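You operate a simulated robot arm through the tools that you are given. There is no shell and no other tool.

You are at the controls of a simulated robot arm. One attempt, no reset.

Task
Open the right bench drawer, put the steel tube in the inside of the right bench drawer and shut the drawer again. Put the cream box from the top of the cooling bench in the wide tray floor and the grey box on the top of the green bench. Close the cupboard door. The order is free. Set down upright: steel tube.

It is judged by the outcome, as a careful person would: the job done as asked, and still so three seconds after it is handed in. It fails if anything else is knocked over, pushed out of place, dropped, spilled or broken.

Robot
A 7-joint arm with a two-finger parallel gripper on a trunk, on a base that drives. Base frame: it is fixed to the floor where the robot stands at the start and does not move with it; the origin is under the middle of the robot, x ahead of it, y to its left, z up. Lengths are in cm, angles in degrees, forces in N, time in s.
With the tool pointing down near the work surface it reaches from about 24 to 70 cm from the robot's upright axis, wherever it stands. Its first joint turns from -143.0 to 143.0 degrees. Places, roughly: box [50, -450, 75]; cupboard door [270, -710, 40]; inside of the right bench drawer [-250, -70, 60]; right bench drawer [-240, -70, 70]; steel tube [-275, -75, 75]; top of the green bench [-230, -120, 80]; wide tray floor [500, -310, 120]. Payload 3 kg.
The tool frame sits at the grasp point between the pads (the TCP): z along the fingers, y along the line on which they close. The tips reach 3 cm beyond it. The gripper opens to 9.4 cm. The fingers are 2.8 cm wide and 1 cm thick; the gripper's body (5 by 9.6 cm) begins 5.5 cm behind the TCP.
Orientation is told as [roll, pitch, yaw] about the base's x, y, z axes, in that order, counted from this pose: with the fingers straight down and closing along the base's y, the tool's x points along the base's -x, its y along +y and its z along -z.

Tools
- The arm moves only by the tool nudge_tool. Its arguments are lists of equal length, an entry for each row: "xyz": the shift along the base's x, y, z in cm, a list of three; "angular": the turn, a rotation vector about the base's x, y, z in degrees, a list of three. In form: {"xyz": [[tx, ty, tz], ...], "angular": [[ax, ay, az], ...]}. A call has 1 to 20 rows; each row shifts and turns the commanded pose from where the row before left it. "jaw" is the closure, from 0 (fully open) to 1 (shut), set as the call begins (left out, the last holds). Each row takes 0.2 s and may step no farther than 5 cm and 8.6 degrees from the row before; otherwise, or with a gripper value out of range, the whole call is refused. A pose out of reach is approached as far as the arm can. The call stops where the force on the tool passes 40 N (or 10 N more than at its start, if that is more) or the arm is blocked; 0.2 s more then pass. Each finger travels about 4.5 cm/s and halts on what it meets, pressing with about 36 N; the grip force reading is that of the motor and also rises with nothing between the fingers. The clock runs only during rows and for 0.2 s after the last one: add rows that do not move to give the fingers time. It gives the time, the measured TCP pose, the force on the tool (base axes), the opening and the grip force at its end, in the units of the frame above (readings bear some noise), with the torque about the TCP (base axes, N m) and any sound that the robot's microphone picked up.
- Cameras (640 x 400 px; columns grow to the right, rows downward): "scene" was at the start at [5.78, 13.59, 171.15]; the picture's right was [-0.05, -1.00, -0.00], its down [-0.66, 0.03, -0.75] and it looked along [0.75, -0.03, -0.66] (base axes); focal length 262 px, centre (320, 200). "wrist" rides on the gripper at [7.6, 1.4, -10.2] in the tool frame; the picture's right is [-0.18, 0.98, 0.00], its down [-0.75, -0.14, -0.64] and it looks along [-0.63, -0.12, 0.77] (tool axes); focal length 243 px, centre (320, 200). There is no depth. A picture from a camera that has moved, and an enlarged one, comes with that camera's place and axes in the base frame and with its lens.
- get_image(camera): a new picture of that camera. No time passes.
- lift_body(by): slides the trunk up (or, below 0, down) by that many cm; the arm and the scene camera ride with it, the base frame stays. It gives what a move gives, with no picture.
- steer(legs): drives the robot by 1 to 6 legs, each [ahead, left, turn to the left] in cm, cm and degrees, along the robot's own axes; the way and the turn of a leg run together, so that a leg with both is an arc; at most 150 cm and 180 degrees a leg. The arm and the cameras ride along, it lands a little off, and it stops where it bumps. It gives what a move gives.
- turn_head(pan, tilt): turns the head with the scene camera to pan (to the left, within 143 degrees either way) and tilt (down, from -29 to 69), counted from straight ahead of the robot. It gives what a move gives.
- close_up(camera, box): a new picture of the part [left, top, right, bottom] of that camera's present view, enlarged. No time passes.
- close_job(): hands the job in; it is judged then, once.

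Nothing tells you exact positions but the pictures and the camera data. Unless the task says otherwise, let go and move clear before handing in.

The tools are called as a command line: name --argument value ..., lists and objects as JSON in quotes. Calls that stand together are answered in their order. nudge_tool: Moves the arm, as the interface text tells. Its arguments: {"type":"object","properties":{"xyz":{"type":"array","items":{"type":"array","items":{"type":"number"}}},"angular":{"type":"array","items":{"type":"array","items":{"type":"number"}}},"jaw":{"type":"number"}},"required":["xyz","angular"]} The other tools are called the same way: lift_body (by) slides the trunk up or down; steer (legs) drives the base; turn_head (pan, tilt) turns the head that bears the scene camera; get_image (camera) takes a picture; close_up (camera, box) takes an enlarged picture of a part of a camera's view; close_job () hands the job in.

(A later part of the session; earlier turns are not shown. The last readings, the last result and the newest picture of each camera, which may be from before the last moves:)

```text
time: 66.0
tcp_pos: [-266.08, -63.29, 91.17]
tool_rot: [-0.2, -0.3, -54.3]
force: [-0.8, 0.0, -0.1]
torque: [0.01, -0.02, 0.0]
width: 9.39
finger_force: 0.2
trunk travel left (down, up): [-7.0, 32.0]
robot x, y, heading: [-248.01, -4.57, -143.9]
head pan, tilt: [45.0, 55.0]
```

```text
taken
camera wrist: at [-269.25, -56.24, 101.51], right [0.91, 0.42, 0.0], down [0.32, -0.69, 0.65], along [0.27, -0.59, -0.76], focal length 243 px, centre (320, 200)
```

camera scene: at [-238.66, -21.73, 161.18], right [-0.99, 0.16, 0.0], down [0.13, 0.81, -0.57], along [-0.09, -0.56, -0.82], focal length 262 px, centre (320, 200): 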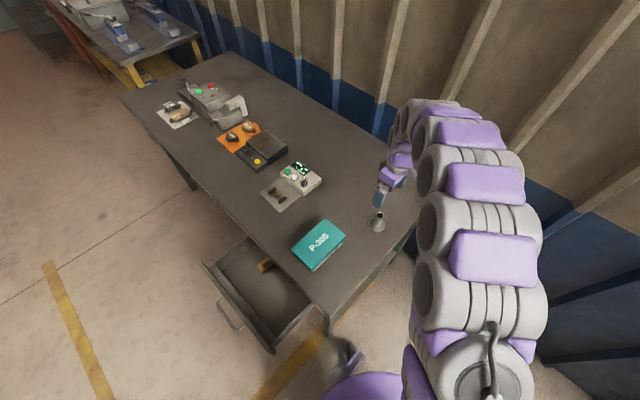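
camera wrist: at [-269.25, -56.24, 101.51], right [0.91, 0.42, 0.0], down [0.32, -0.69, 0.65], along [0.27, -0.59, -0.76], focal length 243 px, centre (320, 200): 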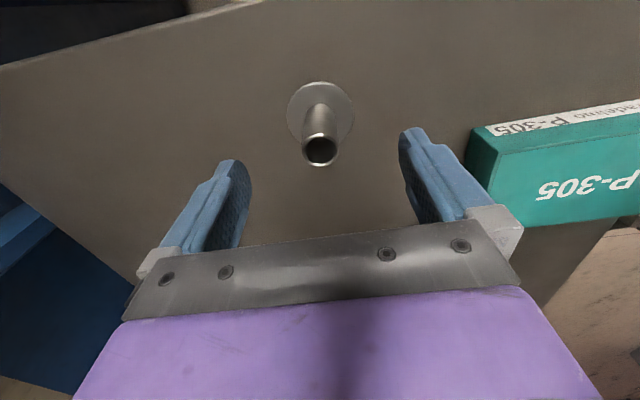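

Well centred. Descending and closing.

nudge_tool --xyz '[[0, 0, -2.4], [0, 0, -2.4], [0, 0, -2.4]]' --angular '[[0, 0, 0], [0, 0, 0], [0, 0, 0]]'

nudge_tool --xyz '[[0, 0, 0], [0, 0, 0], [0, 0, 0], [0, 0, 0], [0, 0, 0], [0, 0, 0]]' --angular '[[0, 0, 0], [0, 0, 0], [0, 0, 0], [0, 0, 0], [0, 0, 0], [0, 0, 0]]' --jaw 1

get_image --camera "wrist"

```text
time: 66.8
tcp_pos: [-266.18, -63.23, 84.21]
tool_rot: [0.0, -0.2, -54.2]
force: [0.2, -0.8, -0.5]
torque: [0.02, -0.02, -0.03]
width: 9.39
finger_force: 0.1
trunk travel left (down, up): [-7.0, 32.0]
robot x, y, heading: [-248.29, -4.31, -144.2]
head pan, tilt: [45.0, 55.0]
```

```text
time: 68.2
tcp_pos: [-266.2, -63.21, 84.2]
tool_rot: [0.0, -0.2, -54.3]
force: [-0.4, -0.5, 2.0]
torque: [0.02, -0.01, 0.01]
width: 2.82
finger_force: 36.2
trunk travel left (down, up): [-7.0, 32.0]
robot x, y, heading: [-248.15, -4.36, -143.9]
head pan, tilt: [45.0, 55.0]
```

```text
taken
camera wrist: at [-269.38, -56.16, 94.51], right [0.91, 0.42, 0.0], down [0.32, -0.69, 0.65], along [0.27, -0.58, -0.76], focal length 243 px, centre (320, 200)
```

wrist: 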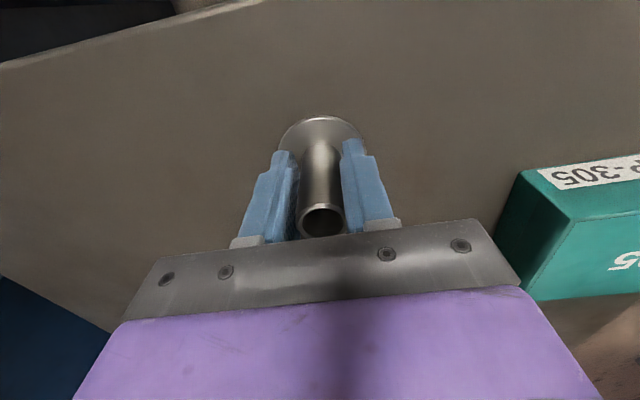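

The tube is held (2.8 cm). I'll lift it, see that it rises whole, and carry it over the open drawer, turning the tool square.

nudge_tool --xyz '[[0, 0, 2], [0, 0, 4], [0, 0, 5], [0, 0, 5]]' --angular '[[0, 0, 0], [0, 0, 0], [0, 0, 0], [0, 0, 0]]'

get_image --camera "wrist"

nudge_tool --xyz '[[0, 0, 0], [4.2, 2.07, 0], [4.2, 2.07, 0], [4.2, 2.07, 0], [4.2, 2.07, 0], [4.2, 2.07, 0], [4.2, 2.07, 0], [4.2, 2.07, 0], [4.2, 2.07, 0], [4.2, 2.07, 0], [0, 0, 0]]' --angular '[[0, 0, -8.18], [0, 0, -8.18], [0, 0, -8.18], [0, 0, -8.18], [0, 0, -8.18], [0, 0, -8.18], [0, 0, -8.18], [0, 0, -8.18], [0, 0, -8.18], [0, 0, -8.18], [0, 0, -8.18]]'

get_image --camera "wrist"

get_image --camera "scene"

```text
time: 69.2
tcp_pos: [-265.96, -63.05, 100.22]
tool_rot: [0.1, -0.2, -54.4]
force: [0.5, -0.4, -1.0]
torque: [0.06, 0.01, -0.02]
width: 2.69
finger_force: 35.8
trunk travel left (down, up): [-7.0, 32.0]
robot x, y, heading: [-248.56, -4.06, -144.0]
head pan, tilt: [45.0, 55.0]
```

```text
taken
camera wrist: at [-269.23, -56.0, 110.57], right [0.91, 0.42, 0.0], down [0.32, -0.69, 0.65], along [0.28, -0.58, -0.76], focal length 243 px, centre (320, 200)
```

wrist: 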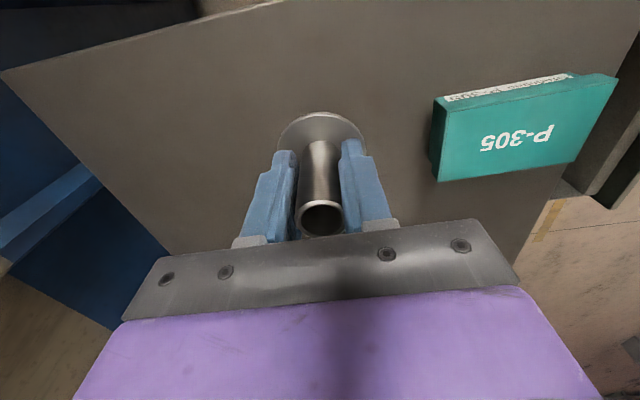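

```text
time: 71.3
tcp_pos: [-237.82, -48.66, 99.22]
tool_rot: [2.2, 9.0, -145.0]
force: [-0.7, -0.3, -3.0]
torque: [-0.01, 0.0, -0.02]
width: 2.69
finger_force: 36.3
trunk travel left (down, up): [-7.0, 32.0]
robot x, y, heading: [-248.44, -4.29, -144.1]
head pan, tilt: [45.0, 55.0]
stopped in row 10: the arm was blocked; the commanded pose is now the measured one
```

```text
taken
camera wrist: at [-232.33, -46.15, 110.64], right [0.41, -0.91, 0.01], down [-0.79, -0.35, 0.51], along [-0.46, -0.22, -0.86], focal length 243 px, centre (320, 200)
```

wrist: 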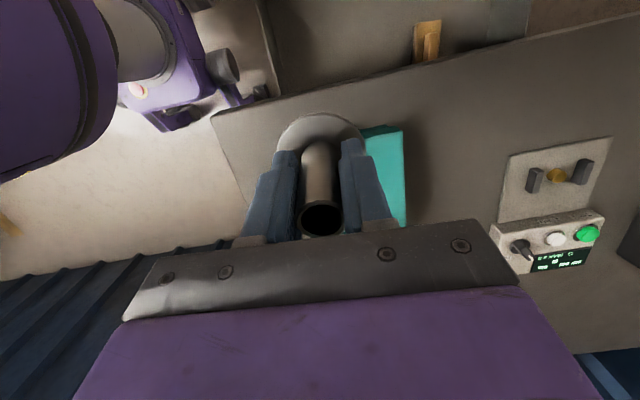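

```text
taken
camera scene: at [-238.64, -21.41, 161.21], right [-0.99, 0.16, 0.0], down [0.13, 0.81, -0.57], along [-0.09, -0.56, -0.82], focal length 262 px, centre (320, 200)
```

scene: 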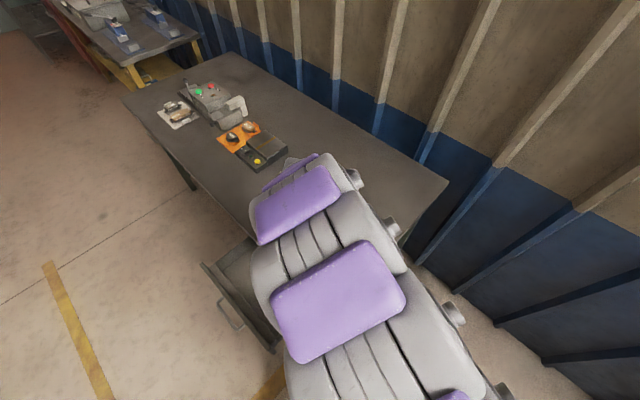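

The arm was blocked by its own limits on that yaw (the tool tilted a little); the tube is still held high above the bench. I'll turn the yaw back and straighten the tool.

nudge_tool --xyz '[[0, 0, 0], [0, 0, 0], [0, 0, 0], [0, 0, 0], [0, 0, 0], [0, 0, 0], [0, 0, 0], [0, 0, 0], [0, 0, 0], [0, 0, 0], [0, 0, 0]]' --angular '[[0, 0, 8.2], [0, 0, 8.2], [0, 0, 8.2], [0, 0, 8.2], [0, 0, 8.2], [0, 0, 8.2], [0, 0, 8.2], [0, 0, 8.2], [0, 0, 8.2], [0, 0, 8.2], [0, 0, 8.2]]'

get_image --camera "wrist"

```text
time: 73.7
tcp_pos: [-237.64, -48.73, 99.38]
tool_rot: [2.4, 8.7, -54.1]
force: [0.0, 0.3, -3.4]
torque: [-0.01, 0.0, -0.02]
width: 2.69
finger_force: 35.9
trunk travel left (down, up): [-7.0, 32.0]
robot x, y, heading: [-248.24, -4.35, -144.3]
head pan, tilt: [45.0, 55.0]
```

```text
taken
camera wrist: at [-240.24, -43.21, 110.76], right [0.91, 0.42, 0.01], down [0.36, -0.78, 0.52], along [0.23, -0.46, -0.86], focal length 243 px, centre (320, 200)
```

wrist: 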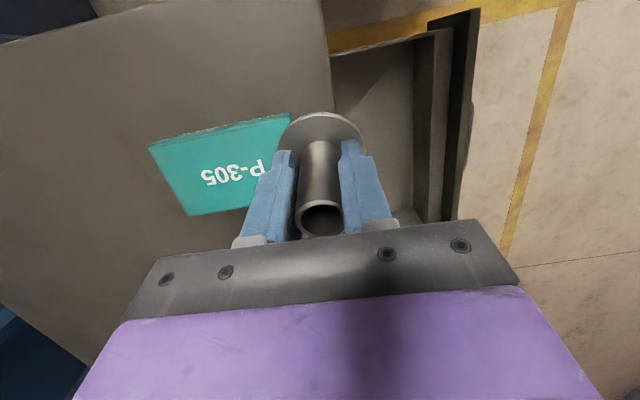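

nudge_tool --xyz '[[0, 0, 0], [0, 0, 0], [0, 0, 0]]' --angular '[[-4.2, -1.6, 0], [-4.2, -1.6, 0], [0, 0, 0]]'

get_image --camera "wrist"

```text
time: 74.5
tcp_pos: [-237.6, -48.68, 99.3]
tool_rot: [0.1, -0.2, -54.4]
force: [-0.1, -0.2, -2.1]
torque: [-0.02, -0.02, -0.02]
width: 2.67
finger_force: 36.3
trunk travel left (down, up): [-7.0, 32.0]
robot x, y, heading: [-248.11, -3.94, -144.0]
head pan, tilt: [45.0, 55.0]
```

```text
taken
camera wrist: at [-240.82, -41.59, 109.67], right [0.91, 0.42, 0.0], down [0.32, -0.69, 0.64], along [0.27, -0.58, -0.76], focal length 243 px, centre (320, 200)
```

wrist: 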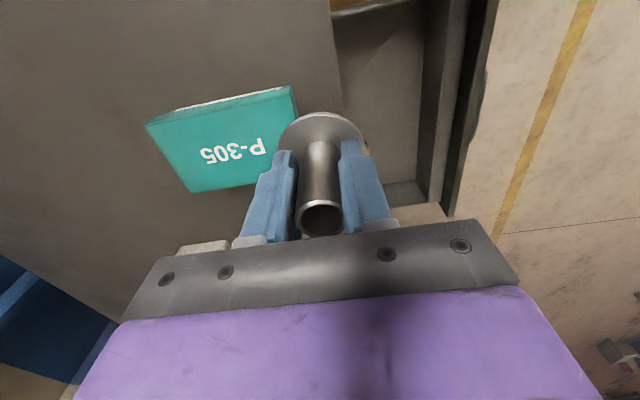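

The tool is straight again. The drawer floor comes out near z ≈ 62, its front wall at n ≈ -203.5 with the ring and brush further back; I'll set the tube at about [-226.4, -47.8].

nudge_tool --xyz '[[3.73, 0.3, 0], [3.73, 0.3, 0], [3.73, 0.3, 0], [0, 0, -4], [0, 0, -4], [0, 0, -4]]' --angular '[[0, 0, 0], [0, 0, 0], [0, 0, 0], [0, 0, 0], [0, 0, 0], [0, 0, 0]]'

get_image --camera "wrist"

get_image --camera "scene"

```text
time: 75.9
tcp_pos: [-227.5, -48.7, 87.72]
tool_rot: [0.0, -0.4, -56.1]
force: [-0.6, 0.0, -3.1]
torque: [0.01, 0.0, 0.0]
width: 2.68
finger_force: 35.9
trunk travel left (down, up): [-7.0, 32.0]
robot x, y, heading: [-247.89, -4.01, -143.9]
head pan, tilt: [45.0, 55.0]
```

```text
taken
camera wrist: at [-230.45, -41.37, 97.97], right [0.92, 0.4, 0.0], down [0.3, -0.7, 0.65], along [0.26, -0.6, -0.76], focal length 243 px, centre (320, 200)
```

wrist: 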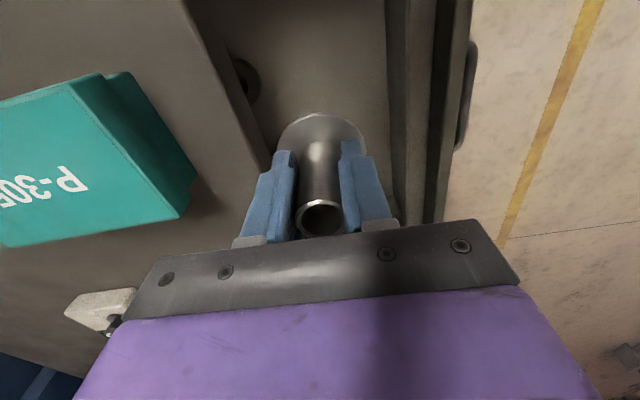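

```text
taken
camera scene: at [-238.35, -21.56, 161.17], right [-0.99, 0.16, 0.0], down [0.13, 0.81, -0.57], along [-0.09, -0.56, -0.82], focal length 262 px, centre (320, 200)
```

scene: 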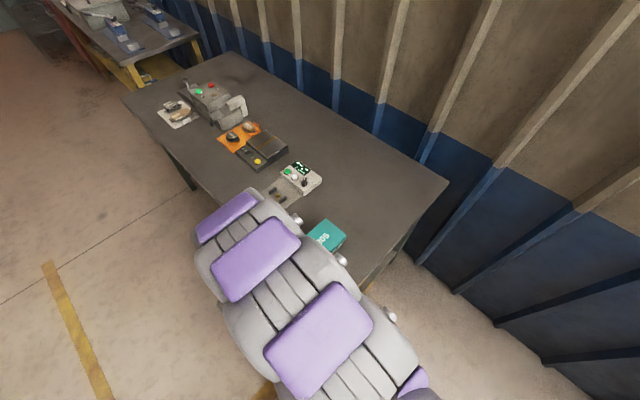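

Nearly there; I'll shift 1.5 cm toward the drawer front and go down part way, watching the readings.

nudge_tool --xyz '[[0.8, 0.6, 0], [0, 0, -3], [0, 0, -3], [0, 0, 0]]' --angular '[[0, 0, 1], [0, 0, 0], [0, 0, 0], [0, 0, 0]]'

get_image --camera "wrist"

```text
time: 76.9
tcp_pos: [-227.08, -47.81, 81.2]
tool_rot: [0.0, -0.1, -55.2]
force: [0.1, 0.4, -2.0]
torque: [0.01, 0.02, 0.01]
width: 2.7
finger_force: 36.4
trunk travel left (down, up): [-7.0, 32.0]
robot x, y, heading: [-248.06, -4.08, -144.3]
head pan, tilt: [45.0, 55.0]
```

```text
taken
camera wrist: at [-230.1, -40.84, 91.43], right [0.91, 0.41, 0.0], down [0.31, -0.7, 0.64], along [0.26, -0.59, -0.77], focal length 243 px, centre (320, 200)
```

wrist: 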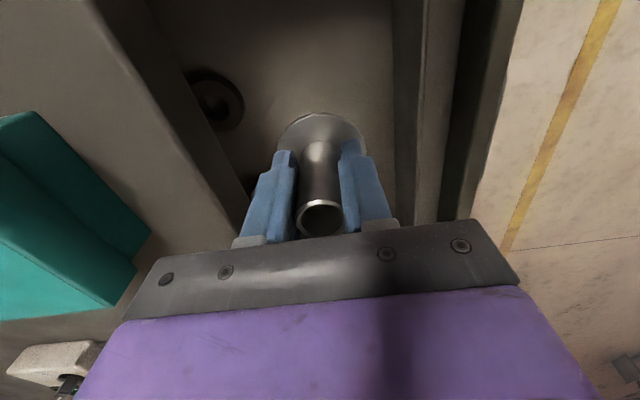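

Centred in the opening. Lowering further.

nudge_tool --xyz '[[0, 0, -2.5], [0, 0, -2.5], [0, 0, -2.5], [0, 0, -2.5], [0, 0, -1.5], [0, 0, 0]]' --angular '[[0, 0, 0], [0, 0, 0], [0, 0, 0], [0, 0, 0], [0, 0, 0], [0, 0, 0]]'

get_image --camera "wrist"

get_image --camera "scene"

```text
time: 78.3
tcp_pos: [-226.61, -47.09, 69.63]
tool_rot: [0.1, 0.2, -54.5]
force: [-0.1, 0.2, -1.6]
torque: [0.01, -0.02, 0.03]
width: 2.68
finger_force: 36.4
trunk travel left (down, up): [-7.0, 32.0]
robot x, y, heading: [-248.35, -4.35, -144.2]
head pan, tilt: [45.0, 55.0]
```

```text
taken
camera wrist: at [-229.8, -40.25, 79.98], right [0.91, 0.42, 0.0], down [0.32, -0.7, 0.64], along [0.27, -0.58, -0.77], focal length 243 px, centre (320, 200)
```

wrist: 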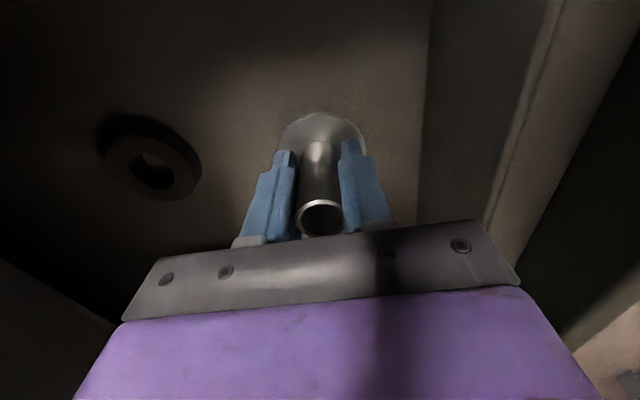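

```text
taken
camera scene: at [-238.42, -21.5, 161.18], right [-0.99, 0.16, 0.0], down [0.13, 0.81, -0.57], along [-0.09, -0.56, -0.82], focal length 262 px, centre (320, 200)
```

scene: 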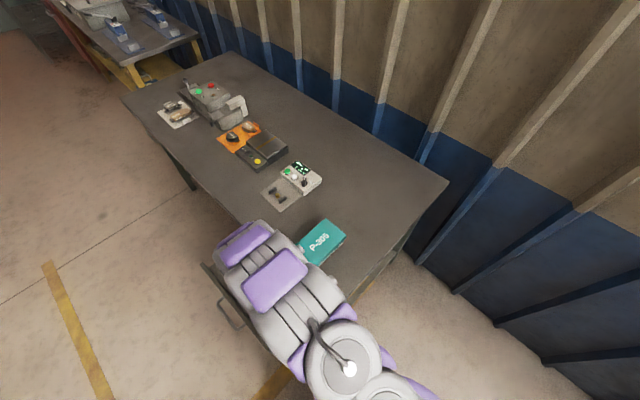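

Tube bottom is about 3 cm above the floor; lowering gently until contact shows.

nudge_tool --xyz '[[0, 0, -0.8], [0, 0, -0.6], [0, 0, -0.4], [0, 0, 0]]' --angular '[[0, 0, 0], [0, 0, 0], [0, 0, 0], [0, 0, 0]]'

nudge_tool --xyz '[[0, 0, -0.4], [0, 0, 0]]' --angular '[[0, 0, 0], [0, 0, 0]]'

nudge_tool --xyz '[[0, 0, -0.4], [0, 0, 0]]' --angular '[[0, 0, 0], [0, 0, 0]]'

get_image --camera "wrist"

```text
time: 79.3
tcp_pos: [-226.36, -47.44, 68.36]
tool_rot: [0.2, -0.5, -54.3]
force: [-4.3, 5.3, 30.0]
torque: [0.26, -0.12, -0.16]
width: 2.63
finger_force: 36.3
trunk travel left (down, up): [-7.0, 32.0]
robot x, y, heading: [-248.14, -4.05, -144.2]
head pan, tilt: [45.0, 55.0]
stopped in row 4: the force on the tool passed its limit at 45 N (the readings are from after the stop); the commanded pose is now the measured one
```

```text
time: 79.7
tcp_pos: [-226.34, -47.38, 68.39]
tool_rot: [0.2, -0.5, -54.4]
force: [-5.1, 6.4, 30.3]
torque: [0.3, 0.11, -0.09]
width: 2.66
finger_force: 35.8
trunk travel left (down, up): [-7.0, 32.0]
robot x, y, heading: [-248.31, -4.39, -143.9]
head pan, tilt: [45.0, 55.0]
stopped in row 1: the force on the tool passed its limit at 47 N (the readings are from after the stop); the commanded pose is now the measured one
```

```text
time: 80.0
tcp_pos: [-226.26, -47.48, 68.32]
tool_rot: [0.1, -0.5, -54.5]
force: [-6.0, 6.2, 30.2]
torque: [0.25, 0.19, 0.03]
width: 2.67
finger_force: 36.2
trunk travel left (down, up): [-7.0, 32.0]
robot x, y, heading: [-248.38, -4.14, -144.3]
head pan, tilt: [45.0, 55.0]
stopped in row 1: the force on the tool passed its limit at 47 N (the readings are from after the stop); the commanded pose is now the measured one
```

```text
taken
camera wrist: at [-229.59, -40.35, 78.62], right [0.91, 0.42, 0.0], down [0.32, -0.69, 0.65], along [0.28, -0.59, -0.76], focal length 243 px, centre (320, 200)
```

wrist: 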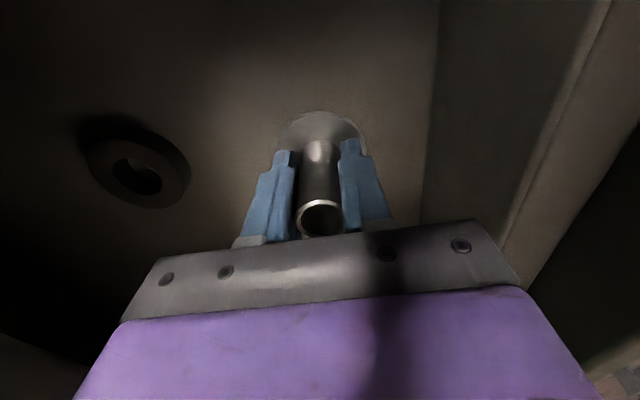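

Contact with the drawer floor at a plausible height (floor ≈ 63.7). I'll ease up a trifle, open part way and rise.

nudge_tool --xyz '[[0, 0, 0.15], [0, 0, 0]]' --angular '[[0, 0, 0], [0, 0, 0]]'

nudge_tool --xyz '[[0, 0, 0], [0, 0, 0], [0, 0, 0], [0, 0, 0]]' --angular '[[0, 0, 0], [0, 0, 0], [0, 0, 0], [0, 0, 0]]' --jaw 0.4

get_image --camera "wrist"

```text
time: 80.6
tcp_pos: [-226.35, -47.5, 68.52]
tool_rot: [0.0, -0.5, -54.5]
force: [-1.3, 3.6, 18.3]
torque: [0.05, -0.12, 0.09]
width: 2.63
finger_force: 36.3
trunk travel left (down, up): [-7.0, 32.0]
robot x, y, heading: [-248.34, -4.33, -144.2]
head pan, tilt: [45.0, 55.0]
```

```text
time: 81.6
tcp_pos: [-226.5, -47.46, 68.44]
tool_rot: [0.0, -0.4, -54.7]
force: [-0.3, -0.2, 0.4]
torque: [0.0, 0.0, -0.02]
width: 5.67
finger_force: 0.1
trunk travel left (down, up): [-7.0, 32.0]
robot x, y, heading: [-248.37, -4.52, -144.1]
head pan, tilt: [45.0, 55.0]
```

```text
taken
camera wrist: at [-229.75, -40.44, 78.61], right [0.91, 0.42, 0.0], down [0.32, -0.69, 0.65], along [0.27, -0.59, -0.76], focal length 243 px, centre (320, 200)
```

wrist: 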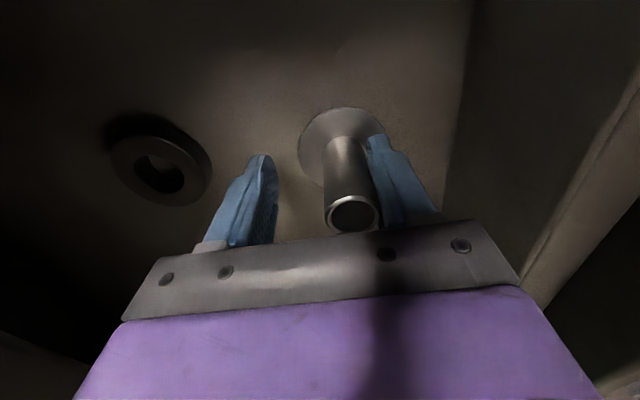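

The drawer slid out a centimetre on release, so the tube is near one finger; I'll recentre and rise straight up.

nudge_tool --xyz '[[0.6, 0.45, 0], [0, 0, 1], [0, 0, 2], [0, 0, 2]]' --angular '[[0, 0, 0], [0, 0, 0], [0, 0, 0], [0, 0, 0]]'

get_image --camera "wrist"

```text
time: 82.6
tcp_pos: [-226.83, -47.62, 73.34]
tool_rot: [0.0, -0.5, -56.1]
force: [0.0, 0.6, -0.3]
torque: [-0.02, 0.03, -0.02]
width: 5.64
finger_force: 0.0
trunk travel left (down, up): [-7.0, 32.0]
robot x, y, heading: [-248.06, -4.65, -144.0]
head pan, tilt: [45.0, 55.0]
```

```text
taken
camera wrist: at [-229.89, -40.57, 83.65], right [0.92, 0.4, 0.0], down [0.3, -0.7, 0.65], along [0.26, -0.59, -0.76], focal length 243 px, centre (320, 200)
```

wrist: 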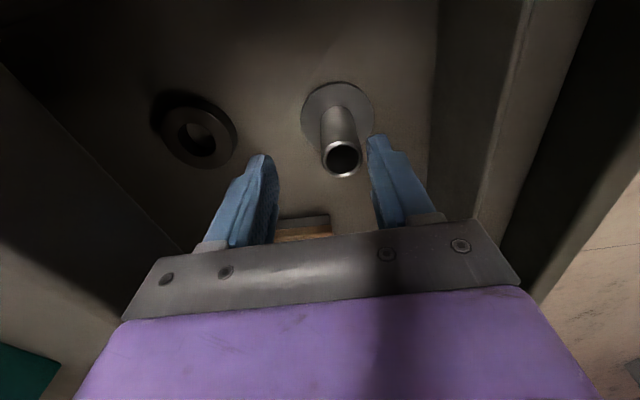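

The tube stands upright on the drawer floor. I'll rise, swing the arm back in front of the robot, and look at the drawer.

nudge_tool --xyz '[[0, 0, 3], [0, 0, 4], [0, 0, 5], [0, 0, 5], [0, 0, 5], [0, 0, 4]]' --angular '[[0, 0, 0], [0, 0, 0], [0, 0, 0], [0, 0, 0], [0, 0, 0], [0, 0, 0]]' --jaw 0

nudge_tool --xyz '[[-4.49, -0.55, 0], [-4.49, -0.55, 0], [-4.49, -0.55, 0], [-4.49, -0.55, 0], [-4.49, -0.55, 0], [-4.49, -0.55, 0], [-4.49, -0.55, 0], [-4.49, -0.55, 0], [-3.67, 2.63, 0], [-3.67, 2.63, 0], [-3.67, 2.63, 0], [-3.67, 2.63, 0], [-3.67, 2.63, 0], [-3.67, 2.63, 0], [-3.67, 2.63, 0], [-2.95, 4.05, 0], [-2.95, 4.05, 0], [-2.95, 4.05, 0], [-2.95, 4.05, 0]]' --angular '[[0, 0, 0], [0, 0, 0], [0, 0, 0], [0, 0, 0], [0, 0, 0], [0, 0, 0], [0, 0, 0], [0, 0, 0], [0, 0, 0], [0, 0, 0], [0, 0, 0], [0, 0, 0], [0, 0, 0], [0, 0, 0], [0, 0, 0], [0, 0, 0], [0, 0, 0], [0, 0, 0], [0, 0, 0]]'

get_image --camera "scene"

close_up --camera "scene" --box '[190, 220, 350, 360]'

```text
time: 84.2
tcp_pos: [-229.36, -47.93, 96.05]
tool_rot: [1.9, 3.3, -59.6]
force: [-0.1, -0.1, 0.8]
torque: [0.03, 0.02, -0.01]
width: 9.4
finger_force: 0.1
trunk travel left (down, up): [-7.0, 32.0]
robot x, y, heading: [-248.43, -4.38, -144.0]
head pan, tilt: [45.0, 55.0]
stopped in row 6: the arm was blocked; the commanded pose is now the measured one
```

```text
refused: row 16 steps farther than a row can; nothing moved
```

```text
taken
camera scene: at [-238.58, -21.4, 161.2], right [-0.99, 0.16, 0.0], down [0.13, 0.81, -0.57], along [-0.09, -0.56, -0.82], focal length 262 px, centre (320, 200)
```

scene: 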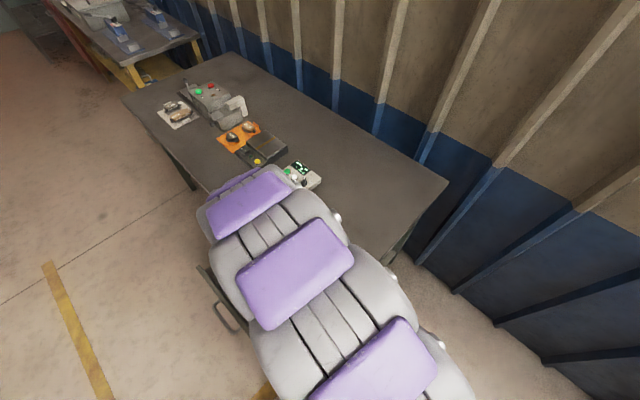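

```text
2.86 times, centred on (270, 290) of scene
camera zoom: at [-238.58, -21.4, 161.2], right [-0.99, 0.16, 0.0], down [0.13, 0.81, -0.57], along [-0.09, -0.56, -0.82], focal length 749 px, centre (463, -57)
```

zoom: 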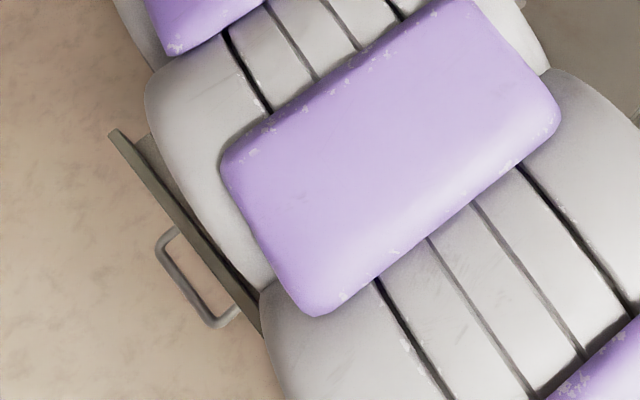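

The arm ran into its own limit near the head while rising there; nothing else is touched. I'll swing it forward and to the right at this height, straightening the small tilt.

nudge_tool --xyz '[[-4.4, -0.5, 0], [-4.4, -0.5, 0], [-4.4, -0.5, 0], [-4.4, -0.5, 0], [-4.4, -0.5, 0], [-4.4, -0.5, 0], [-4.4, -0.5, 0], [-3.67, 2.63, 0], [-3.67, 2.63, 0], [-3.67, 2.63, 0], [-3.67, 2.63, 0], [-3.67, 2.63, 0], [-3.67, 2.63, 0], [-3.67, 2.63, 0], [-2.36, 3.24, 0], [-2.36, 3.24, 0], [-2.36, 3.24, 0], [-2.36, 3.24, 0], [-2.36, 3.24, 0]]' --angular '[[0, 0, 0], [0, 0, 0], [-3.8, 0, 5], [0, 0, 0], [0, 0, 0], [0, 0, 0], [0, 0, 0], [0, 0, 0], [0, 0, 0], [0, 0, 0], [0, 0, 0], [0, 0, 0], [0, 0, 0], [0, 0, 0], [0, 0, 0], [0, 0, 0], [0, 0, 0], [0, 0, 0], [0, 0, 0]]'

get_image --camera "scene"

close_up --camera "scene" --box '[190, 200, 350, 340]'

```text
time: 88.2
tcp_pos: [-297.72, -16.36, 96.19]
tool_rot: [-0.4, -0.1, -54.4]
force: [-1.0, 0.1, 0.2]
torque: [0.0, 0.0, 0.02]
width: 9.39
finger_force: 0.2
trunk travel left (down, up): [-7.0, 32.0]
robot x, y, heading: [-248.1, -3.95, -144.3]
head pan, tilt: [45.0, 55.0]
```

```text
taken
camera scene: at [-239.31, -20.73, 161.31], right [-0.99, 0.16, 0.0], down [0.13, 0.81, -0.57], along [-0.09, -0.57, -0.82], focal length 262 px, centre (320, 200)
```

scene: 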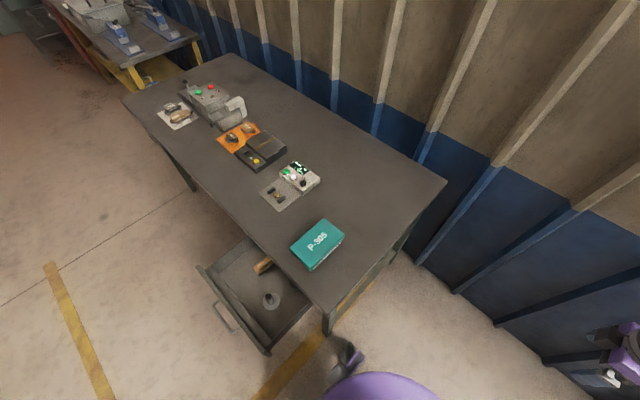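

```text
2.86 times, centred on (270, 270) of scene
camera zoom: at [-239.31, -20.73, 161.31], right [-0.99, 0.16, 0.0], down [0.13, 0.81, -0.57], along [-0.09, -0.57, -0.82], focal length 749 px, centre (463, 0)
```

zoom: 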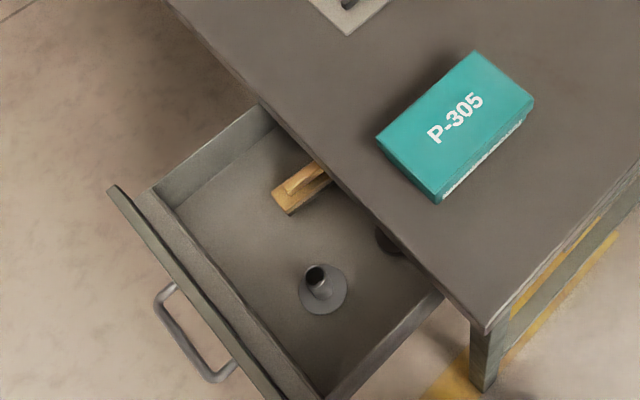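

The tube stands upright in the drawer. Now I'll drive back round to the front of the drawer to push it shut.

steer --legs '[[-66.5, 0, 0], [0, 72, 0.5]]'

turn_head --pan 0 --tilt 45

nudge_tool --xyz '[[0, 0, 0], [0, 0, 0], [0, 0, 0], [0, 0, 0], [0, 0, 0], [0, 0, 0], [0, 0, 0], [0, 0, 0], [0, 0, 0], [0, 0, 0], [0, 0, 0]]' --angular '[[-4.84, 6.59, 0], [-4.84, 6.59, 0], [-4.84, 6.59, 0], [-4.84, 6.59, 0], [-4.84, 6.59, 0], [-4.84, 6.59, 0], [-4.84, 6.59, 0], [-4.84, 6.59, 0], [-4.84, 6.59, 0], [-4.84, 6.59, 0], [-4.84, 6.59, 0]]'

get_image --camera "scene"

get_image --camera "wrist"

```text
time: 95.4
tcp_pos: [-200.5, -35.28, 96.24]
tool_rot: [-0.3, -0.3, -52.2]
force: [-0.3, 0.0, -0.1]
torque: [-0.02, 0.0, -0.01]
width: 9.39
finger_force: 0.1
trunk travel left (down, up): [-7.0, 32.0]
robot x, y, heading: [-151.62, -21.09, -142.4]
head pan, tilt: [45.0, 55.0]
```

```text
time: 96.5
tcp_pos: [-200.33, -35.25, 96.18]
tool_rot: [-0.5, 0.0, -52.2]
force: [0.3, 0.8, -0.1]
torque: [-0.03, 0.0, 0.01]
width: 9.4
finger_force: 0.1
trunk travel left (down, up): [-7.0, 32.0]
robot x, y, heading: [-151.59, -21.31, -141.9]
head pan, tilt: [0.0, 45.0]
```

```text
time: 98.9
tcp_pos: [-208.11, -40.29, 101.13]
tool_rot: [-74.0, 1.3, -53.2]
force: [1.1, -0.2, 0.5]
torque: [-0.07, -0.02, 0.0]
width: 9.39
finger_force: 0.1
out of reach, approached as far as the arm can: row 6, 7, 8, 9, 10, 11
trunk travel left (down, up): [-7.0, 32.0]
robot x, y, heading: [-151.16, -21.4, -142.0]
head pan, tilt: [0.0, 45.0]
```

```text
taken
camera scene: at [-147.71, -35.28, 162.63], right [-0.62, 0.79, 0.0], down [0.56, 0.44, -0.7], along [-0.55, -0.44, -0.71], focal length 262 px, centre (320, 200)
```

scene: 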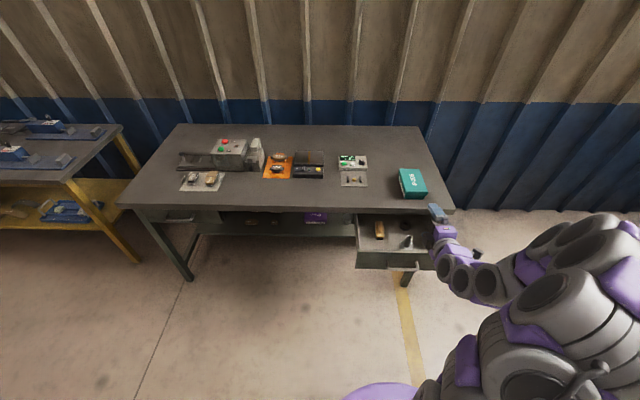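

```text
taken
camera wrist: at [-204.3, -27.98, 102.79], right [0.31, 0.03, -0.95], down [0.92, -0.26, 0.3], along [-0.24, -0.96, -0.11], focal length 243 px, centre (320, 200)
```

wrist: 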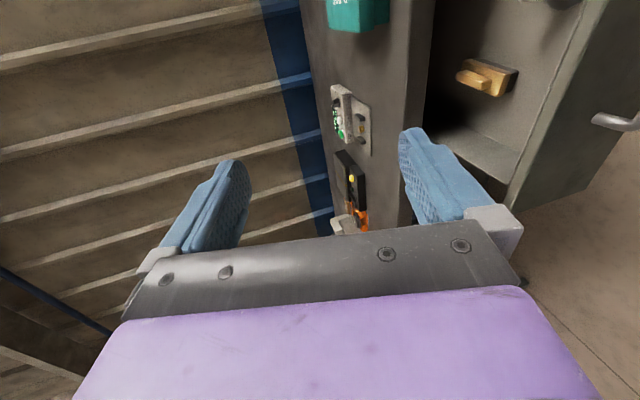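

That close in, the horizontal tool is out of reach at this height. I'll back up a bit, correct the heading, and finish the pitch with the arm further out, then lower.

steer --legs '[[-14, 2.6, -1.7]]'

nudge_tool --xyz '[[-0.8, -0.6, -1], [-0.8, -0.6, -2], [0, 0, -3], [0, 0, -4], [0, 0, -4]]' --angular '[[-4.74, 6.45, 0], [-4.74, 6.45, 0], [0, 0, 0], [0, 0, 0], [0, 0, 0]]'

get_image --camera "wrist"

```text
time: 100.3
tcp_pos: [-195.64, -32.04, 101.17]
tool_rot: [-73.9, 1.3, -54.9]
force: [0.5, 0.3, 0.3]
torque: [-0.04, 0.0, 0.03]
width: 9.39
finger_force: 0.1
trunk travel left (down, up): [-7.0, 32.0]
robot x, y, heading: [-139.1, -14.88, -143.7]
head pan, tilt: [0.0, 45.0]
```

```text
time: 101.5
tcp_pos: [-197.07, -33.41, 87.33]
tool_rot: [-90.0, 1.0, -55.3]
force: [-0.3, 0.2, 0.0]
torque: [0.0, 0.05, 0.02]
width: 9.4
finger_force: 0.1
trunk travel left (down, up): [-7.0, 32.0]
robot x, y, heading: [-138.85, -14.93, -143.5]
head pan, tilt: [0.0, 45.0]
```

```text
taken
camera wrist: at [-192.9, -21.35, 86.08], right [0.1, -0.14, -0.99], down [0.96, -0.26, 0.13], along [-0.27, -0.96, 0.11], focal length 243 px, centre (320, 200)
```

wrist: 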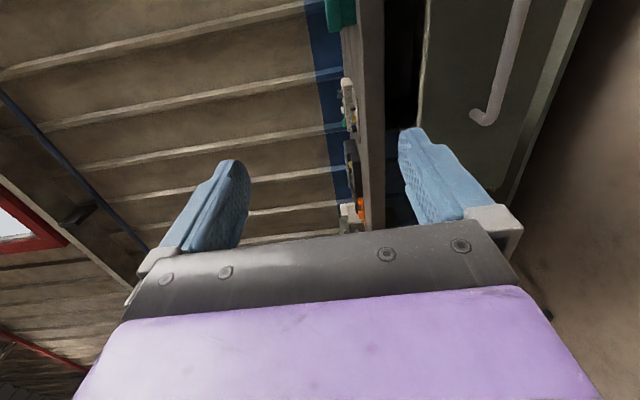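

nudge_tool --xyz '[[0, 0, -4], [0, 0, -4], [0, 0, -4], [0, 0, -4], [0, 0, -1.9]]' --angular '[[0, 0, 1.6], [0, 0, 0], [0, 0, 0], [0, 0, 0], [0, 0, 0]]'

nudge_tool --xyz '[[1.6, 1.18, 0], [1.6, 1.18, 0], [1.6, 1.18, 0], [1.6, 1.18, 0]]' --angular '[[0, 0, 0], [0, 0, 0], [0, 0, 0], [0, 0, 0]]'

get_image --camera "wrist"

get_image --camera "scene"

```text
time: 102.7
tcp_pos: [-197.1, -33.31, 69.58]
tool_rot: [-89.9, 1.0, -53.7]
force: [0.6, 0.2, -0.5]
torque: [0.03, -0.01, -0.02]
width: 9.4
finger_force: 0.1
trunk travel left (down, up): [-7.0, 32.0]
robot x, y, heading: [-138.94, -14.84, -143.7]
head pan, tilt: [0.0, 45.0]
```

```text
time: 103.7
tcp_pos: [-190.61, -28.71, 69.5]
tool_rot: [-89.9, 1.0, -53.7]
force: [0.5, 1.1, 0.7]
torque: [0.0, -0.03, -0.01]
width: 9.4
finger_force: 0.1
trunk travel left (down, up): [-7.0, 32.0]
robot x, y, heading: [-139.19, -14.72, -143.4]
head pan, tilt: [0.0, 45.0]
```

```text
taken
camera wrist: at [-186.73, -16.4, 68.19], right [0.1, -0.14, -0.99], down [0.96, -0.23, 0.13], along [-0.24, -0.96, 0.11], focal length 243 px, centre (320, 200)
```

wrist: 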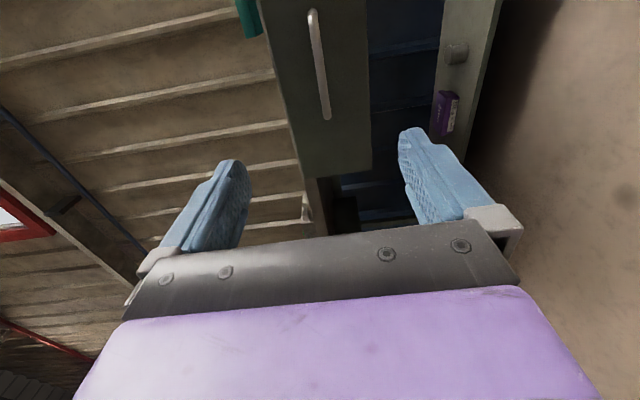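

```text
taken
camera scene: at [-135.12, -28.99, 162.64], right [-0.59, 0.81, 0.0], down [0.57, 0.42, -0.71], along [-0.57, -0.42, -0.71], focal length 262 px, centre (320, 200)
```

scene: 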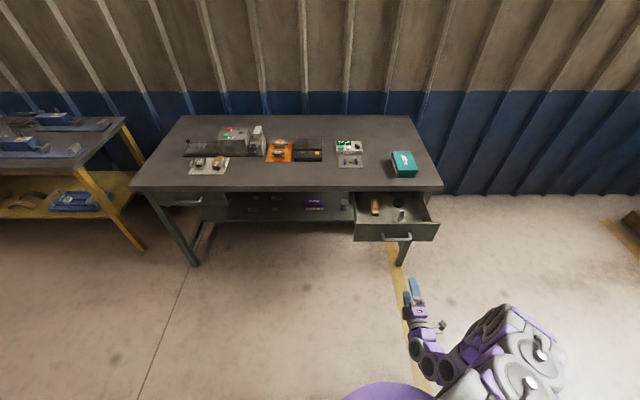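

Bar is straight ahead at the right height, about 26 cm off. I'll drive ahead 23 cm, then check.

steer --legs '[[23, 0, 0]]'

get_image --camera "wrist"

```text
time: 105.4
tcp_pos: [-208.96, -42.34, 69.4]
tool_rot: [-89.9, 1.0, -53.7]
force: [1.3, -0.6, 0.5]
torque: [0.0, 0.01, -0.05]
width: 9.4
finger_force: 0.1
trunk travel left (down, up): [-7.0, 32.0]
robot x, y, heading: [-156.94, -28.01, -143.7]
head pan, tilt: [0.0, 45.0]
```

```text
taken
camera wrist: at [-205.22, -30.19, 68.2], right [0.1, -0.13, -0.99], down [0.97, -0.23, 0.13], along [-0.24, -0.96, 0.11], focal length 243 px, centre (320, 200)
```

wrist: 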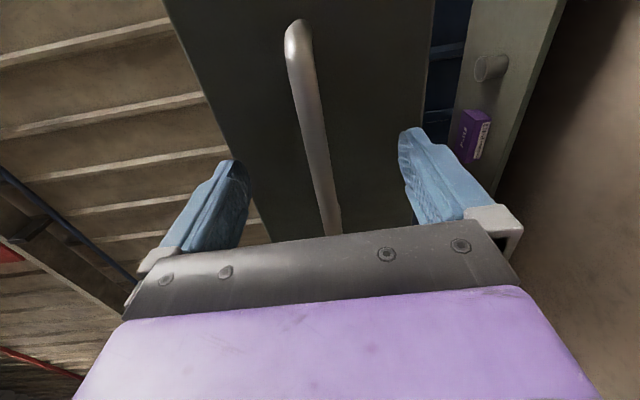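

nudge_tool --xyz '[[-1.45, -1.07, 0], [0, 0, 0]]' --angular '[[0, 0, 0], [0, 0, 0]]'

nudge_tool --xyz '[[0, 0, 0], [0, 0, 0], [0, 0, 0], [0, 0, 0], [0, 0, 0], [0, 0, 0]]' --angular '[[0, 0, 0], [0, 0, 0], [0, 0, 0], [0, 0, 0], [0, 0, 0], [0, 0, 0]]' --jaw 1

nudge_tool --xyz '[[-0.8, -0.59, 0], [-1.2, -0.88, 0], [-1.2, -0.88, 0], [-1.2, -0.88, 0], [-1.2, -0.88, 0], [-1.2, -0.88, 0], [-1.2, -0.88, 0], [-1.2, -0.88, 0]]' --angular '[[0, 0, 0], [0, 0, 0], [0, 0, 0], [0, 0, 0], [0, 0, 0], [0, 0, 0], [0, 0, 0], [0, 0, 0]]'

get_image --camera "scene"

```text
time: 106.0
tcp_pos: [-210.39, -43.46, 69.48]
tool_rot: [-90.0, 0.9, -53.6]
force: [-0.9, -0.1, -0.3]
torque: [-0.03, -0.01, 0.0]
width: 9.4
finger_force: 0.0
trunk travel left (down, up): [-7.0, 32.0]
robot x, y, heading: [-157.54, -28.87, -143.5]
head pan, tilt: [0.0, 45.0]
```

```text
time: 107.4
tcp_pos: [-210.37, -43.48, 69.26]
tool_rot: [-89.8, 0.9, -53.6]
force: [1.1, 0.1, -20.9]
torque: [-0.72, -0.5, -0.14]
width: 1.63
finger_force: 42.4
trunk travel left (down, up): [-7.0, 32.0]
robot x, y, heading: [-157.27, -28.62, -143.5]
head pan, tilt: [0.0, 45.0]
```

```text
time: 108.7
tcp_pos: [-216.17, -47.79, 69.34]
tool_rot: [-89.6, 0.7, -53.7]
force: [-0.3, 2.5, -34.6]
torque: [-0.66, -0.5, -1.44]
width: 1.64
finger_force: 44.8
trunk travel left (down, up): [-7.0, 32.0]
robot x, y, heading: [-157.38, -28.13, -143.6]
head pan, tilt: [0.0, 45.0]
stopped in row 6: the force on the tool passed its limit at 41 N (the readings are from after the stop); the commanded pose is now the measured one
```

```text
taken
camera scene: at [-154.27, -42.64, 162.62], right [-0.59, 0.8, 0.0], down [0.57, 0.42, -0.7], along [-0.56, -0.42, -0.71], focal length 262 px, centre (320, 200)
```

scene: 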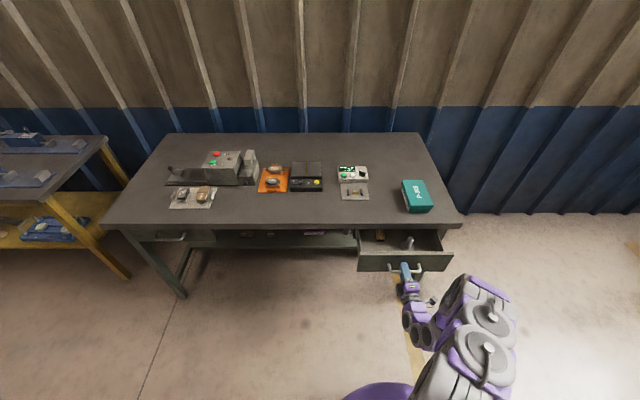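

Going well; the tube stands. I'll relieve the vertical strain and keep pushing gently.

nudge_tool --xyz '[[0, 0, -0.35], [-0.6, -0.44, 0], [-1, -0.73, 0], [-1, -0.73, 0], [-1, -0.73, -0.05], [-1, -0.73, 0], [-1, -0.73, -0.05], [-1, -0.73, 0], [-0.8, -0.59, 0]]' --angular '[[0, 0, 0], [0, 0, 0], [0, 0, 0], [0, 0, 0], [0, 0, 0], [0, 0, 0], [0, 0, 0], [0, 0, 0], [0, 0, 0]]'

get_image --camera "scene"

```text
time: 110.7
tcp_pos: [-223.62, -53.4, 69.22]
tool_rot: [-90.2, 1.2, -53.6]
force: [-6.0, 5.5, -7.2]
torque: [-0.83, -0.49, 0.29]
width: 1.67
finger_force: 45.0
trunk travel left (down, up): [-7.0, 32.0]
robot x, y, heading: [-157.19, -28.44, -143.7]
head pan, tilt: [0.0, 45.0]
```

```text
taken
camera scene: at [-153.96, -42.61, 162.64], right [-0.59, 0.8, 0.0], down [0.57, 0.42, -0.7], along [-0.57, -0.42, -0.71], focal length 262 px, centre (320, 200)
```

scene: 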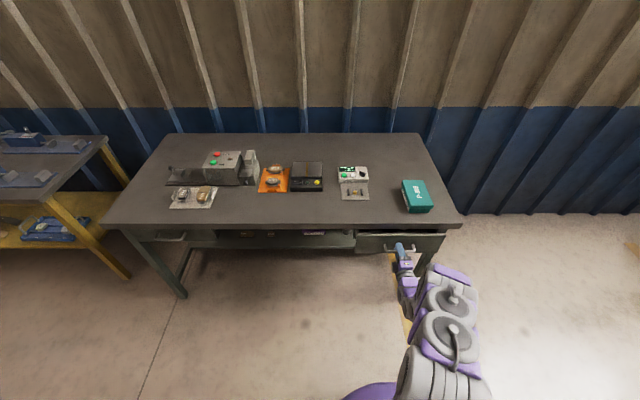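

About 6.5 cm left to push.

nudge_tool --xyz '[[-0.6, -0.44, -0.1], [-0.8, -0.59, 0], [-0.8, -0.59, 0], [-0.8, -0.59, -0.05], [-0.8, -0.59, 0], [-0.6, -0.44, 0]]' --angular '[[0, 0, 0], [0, 0, 0], [0, 0, 0], [0, 0, 0], [0, 0, 0], [0, 0, 0]]'

nudge_tool --xyz '[[-0.4, -0.3, 0], [-0.4, -0.3, 0], [-0.4, -0.3, 0], [-0.4, -0.3, 0]]' --angular '[[0, 0, 0], [0, 0, 0], [0, 0, 0], [0, 0, 0]]'

close_up --camera "scene" --box '[320, 170, 480, 280]'

```text
time: 112.1
tcp_pos: [-228.07, -56.43, 69.33]
tool_rot: [-90.4, 1.1, -53.6]
force: [-6.5, 7.1, 10.1]
torque: [-0.79, -0.59, -0.29]
width: 1.66
finger_force: 45.1
trunk travel left (down, up): [-7.0, 32.0]
robot x, y, heading: [-157.37, -28.51, -143.5]
head pan, tilt: [0.0, 45.0]
```

```text
time: 113.1
tcp_pos: [-228.7, -56.94, 69.4]
tool_rot: [-89.8, 1.0, -53.7]
force: [-8.1, 13.0, -10.4]
torque: [-0.81, -0.64, 0.42]
width: 1.64
finger_force: 44.8
out of reach, approached as far as the arm can: row 2, 4
trunk travel left (down, up): [-7.0, 32.0]
robot x, y, heading: [-157.31, -28.75, -143.5]
head pan, tilt: [0.0, 45.0]
```

```text
3.64 times, centred on (400, 225) of scene
camera zoom: at [-154.18, -42.44, 162.65], right [-0.59, 0.8, -0.01], down [0.57, 0.42, -0.7], along [-0.56, -0.42, -0.71], focal length 953 px, centre (29, 109)
```

zoom: 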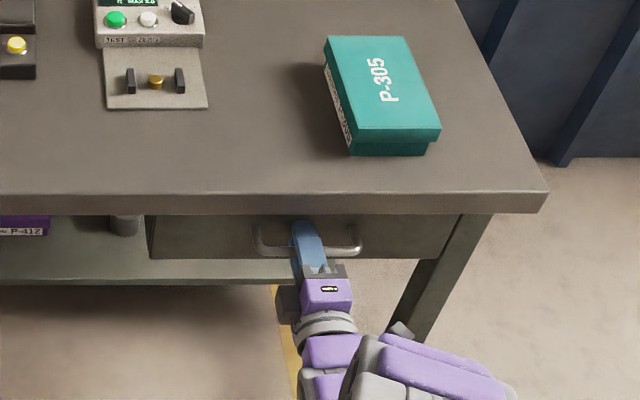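

The drawer is within half a centimetre of shut and the arm is at its reach; I'll drive ahead a touch to seat it.

steer --legs '[[1, 0, 0]]'

nudge_tool --xyz '[[0, 0, 0]]' --angular '[[0, 0, 0]]'

close_up --camera "scene" --box '[320, 170, 480, 280]'

```text
time: 113.9
tcp_pos: [-228.55, -57.06, 69.35]
tool_rot: [-89.5, 1.0, -54.1]
force: [-5.6, 4.5, -15.7]
torque: [-0.81, -0.62, 0.15]
width: 1.65
finger_force: 45.2
trunk travel left (down, up): [-7.0, 32.0]
robot x, y, heading: [-157.71, -28.52, -143.3]
head pan, tilt: [0.0, 45.0]
stopped in leg 1: the force on the tool passed its limit at 44 N (the readings are from after the stop); the commanded pose is now the measured one
```

```text
time: 114.3
tcp_pos: [-228.66, -57.04, 69.17]
tool_rot: [-89.6, 1.1, -54.2]
force: [-6.2, 5.9, -21.3]
torque: [-0.85, -0.61, -0.7]
width: 1.63
finger_force: 45.1
trunk travel left (down, up): [-7.0, 32.0]
robot x, y, heading: [-157.42, -28.73, -143.8]
head pan, tilt: [0.0, 45.0]
```

```text
3.64 times, centred on (400, 225) of scene
camera zoom: at [-154.7, -43.06, 162.61], right [-0.59, 0.81, 0.0], down [0.57, 0.42, -0.7], along [-0.56, -0.42, -0.71], focal length 953 px, centre (29, 109)
```

zoom: 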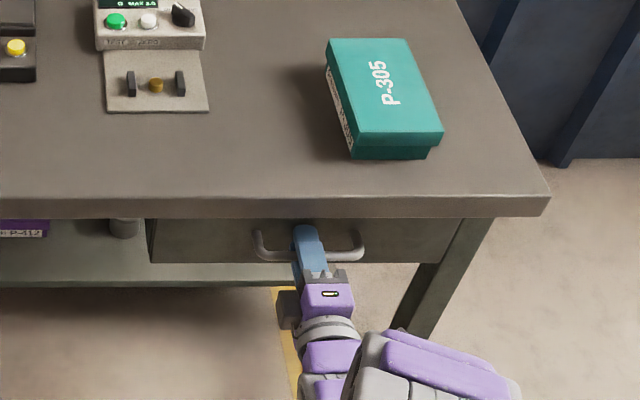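

The push met a hard stop, so the drawer is shut. I'll ease the strain, release the bar and back off.

nudge_tool --xyz '[[0, 0, -0.2], [0, 0, 0]]' --angular '[[0, 0, 0], [0, 0, 0]]'

nudge_tool --xyz '[[0, 0, 0], [0, 0, 0], [0, 0, 0], [0, 0, 0], [0, 0, 0], [0, 0, 0]]' --angular '[[0, 0, 0], [0, 0, 0], [0, 0, 0], [0, 0, 0], [0, 0, 0], [0, 0, 0]]' --jaw 0

get_image --camera "wrist"

close_up --camera "scene" --box '[320, 170, 480, 280]'

```text
time: 114.9
tcp_pos: [-228.59, -57.08, 69.38]
tool_rot: [-89.9, 1.2, -54.1]
force: [-8.0, 7.7, -17.8]
torque: [-0.77, -0.57, -0.1]
width: 1.66
finger_force: 44.6
trunk travel left (down, up): [-7.0, 32.0]
robot x, y, heading: [-157.62, -28.82, -143.5]
head pan, tilt: [0.0, 45.0]
```

```text
time: 116.3
tcp_pos: [-228.59, -57.06, 69.56]
tool_rot: [-89.9, 1.2, -53.9]
force: [0.5, 0.1, 0.5]
torque: [0.02, 0.01, -0.03]
width: 9.38
finger_force: 0.1
trunk travel left (down, up): [-7.0, 32.0]
robot x, y, heading: [-157.63, -28.83, -143.7]
head pan, tilt: [0.0, 45.0]
```

```text
taken
camera wrist: at [-224.64, -44.96, 68.22], right [0.1, -0.13, -0.99], down [0.96, -0.23, 0.13], along [-0.25, -0.96, 0.1], focal length 243 px, centre (320, 200)
```

wrist: 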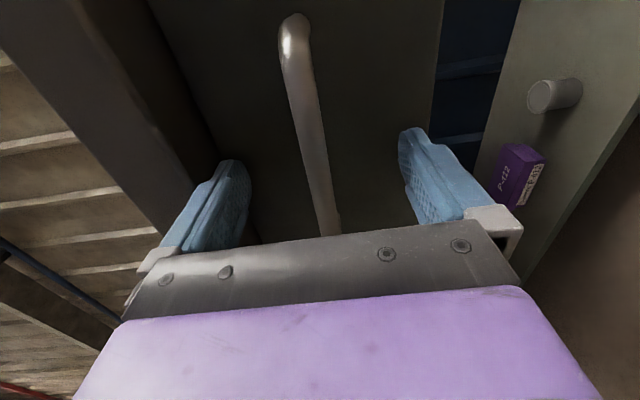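

```text
3.64 times, centred on (400, 225) of scene
camera zoom: at [-154.06, -43.17, 162.62], right [-0.59, 0.81, 0.0], down [0.57, 0.42, -0.7], along [-0.57, -0.42, -0.71], focal length 953 px, centre (29, 109)
```

zoom: 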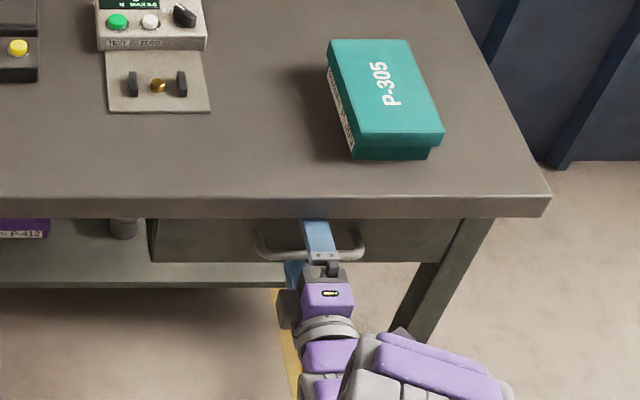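

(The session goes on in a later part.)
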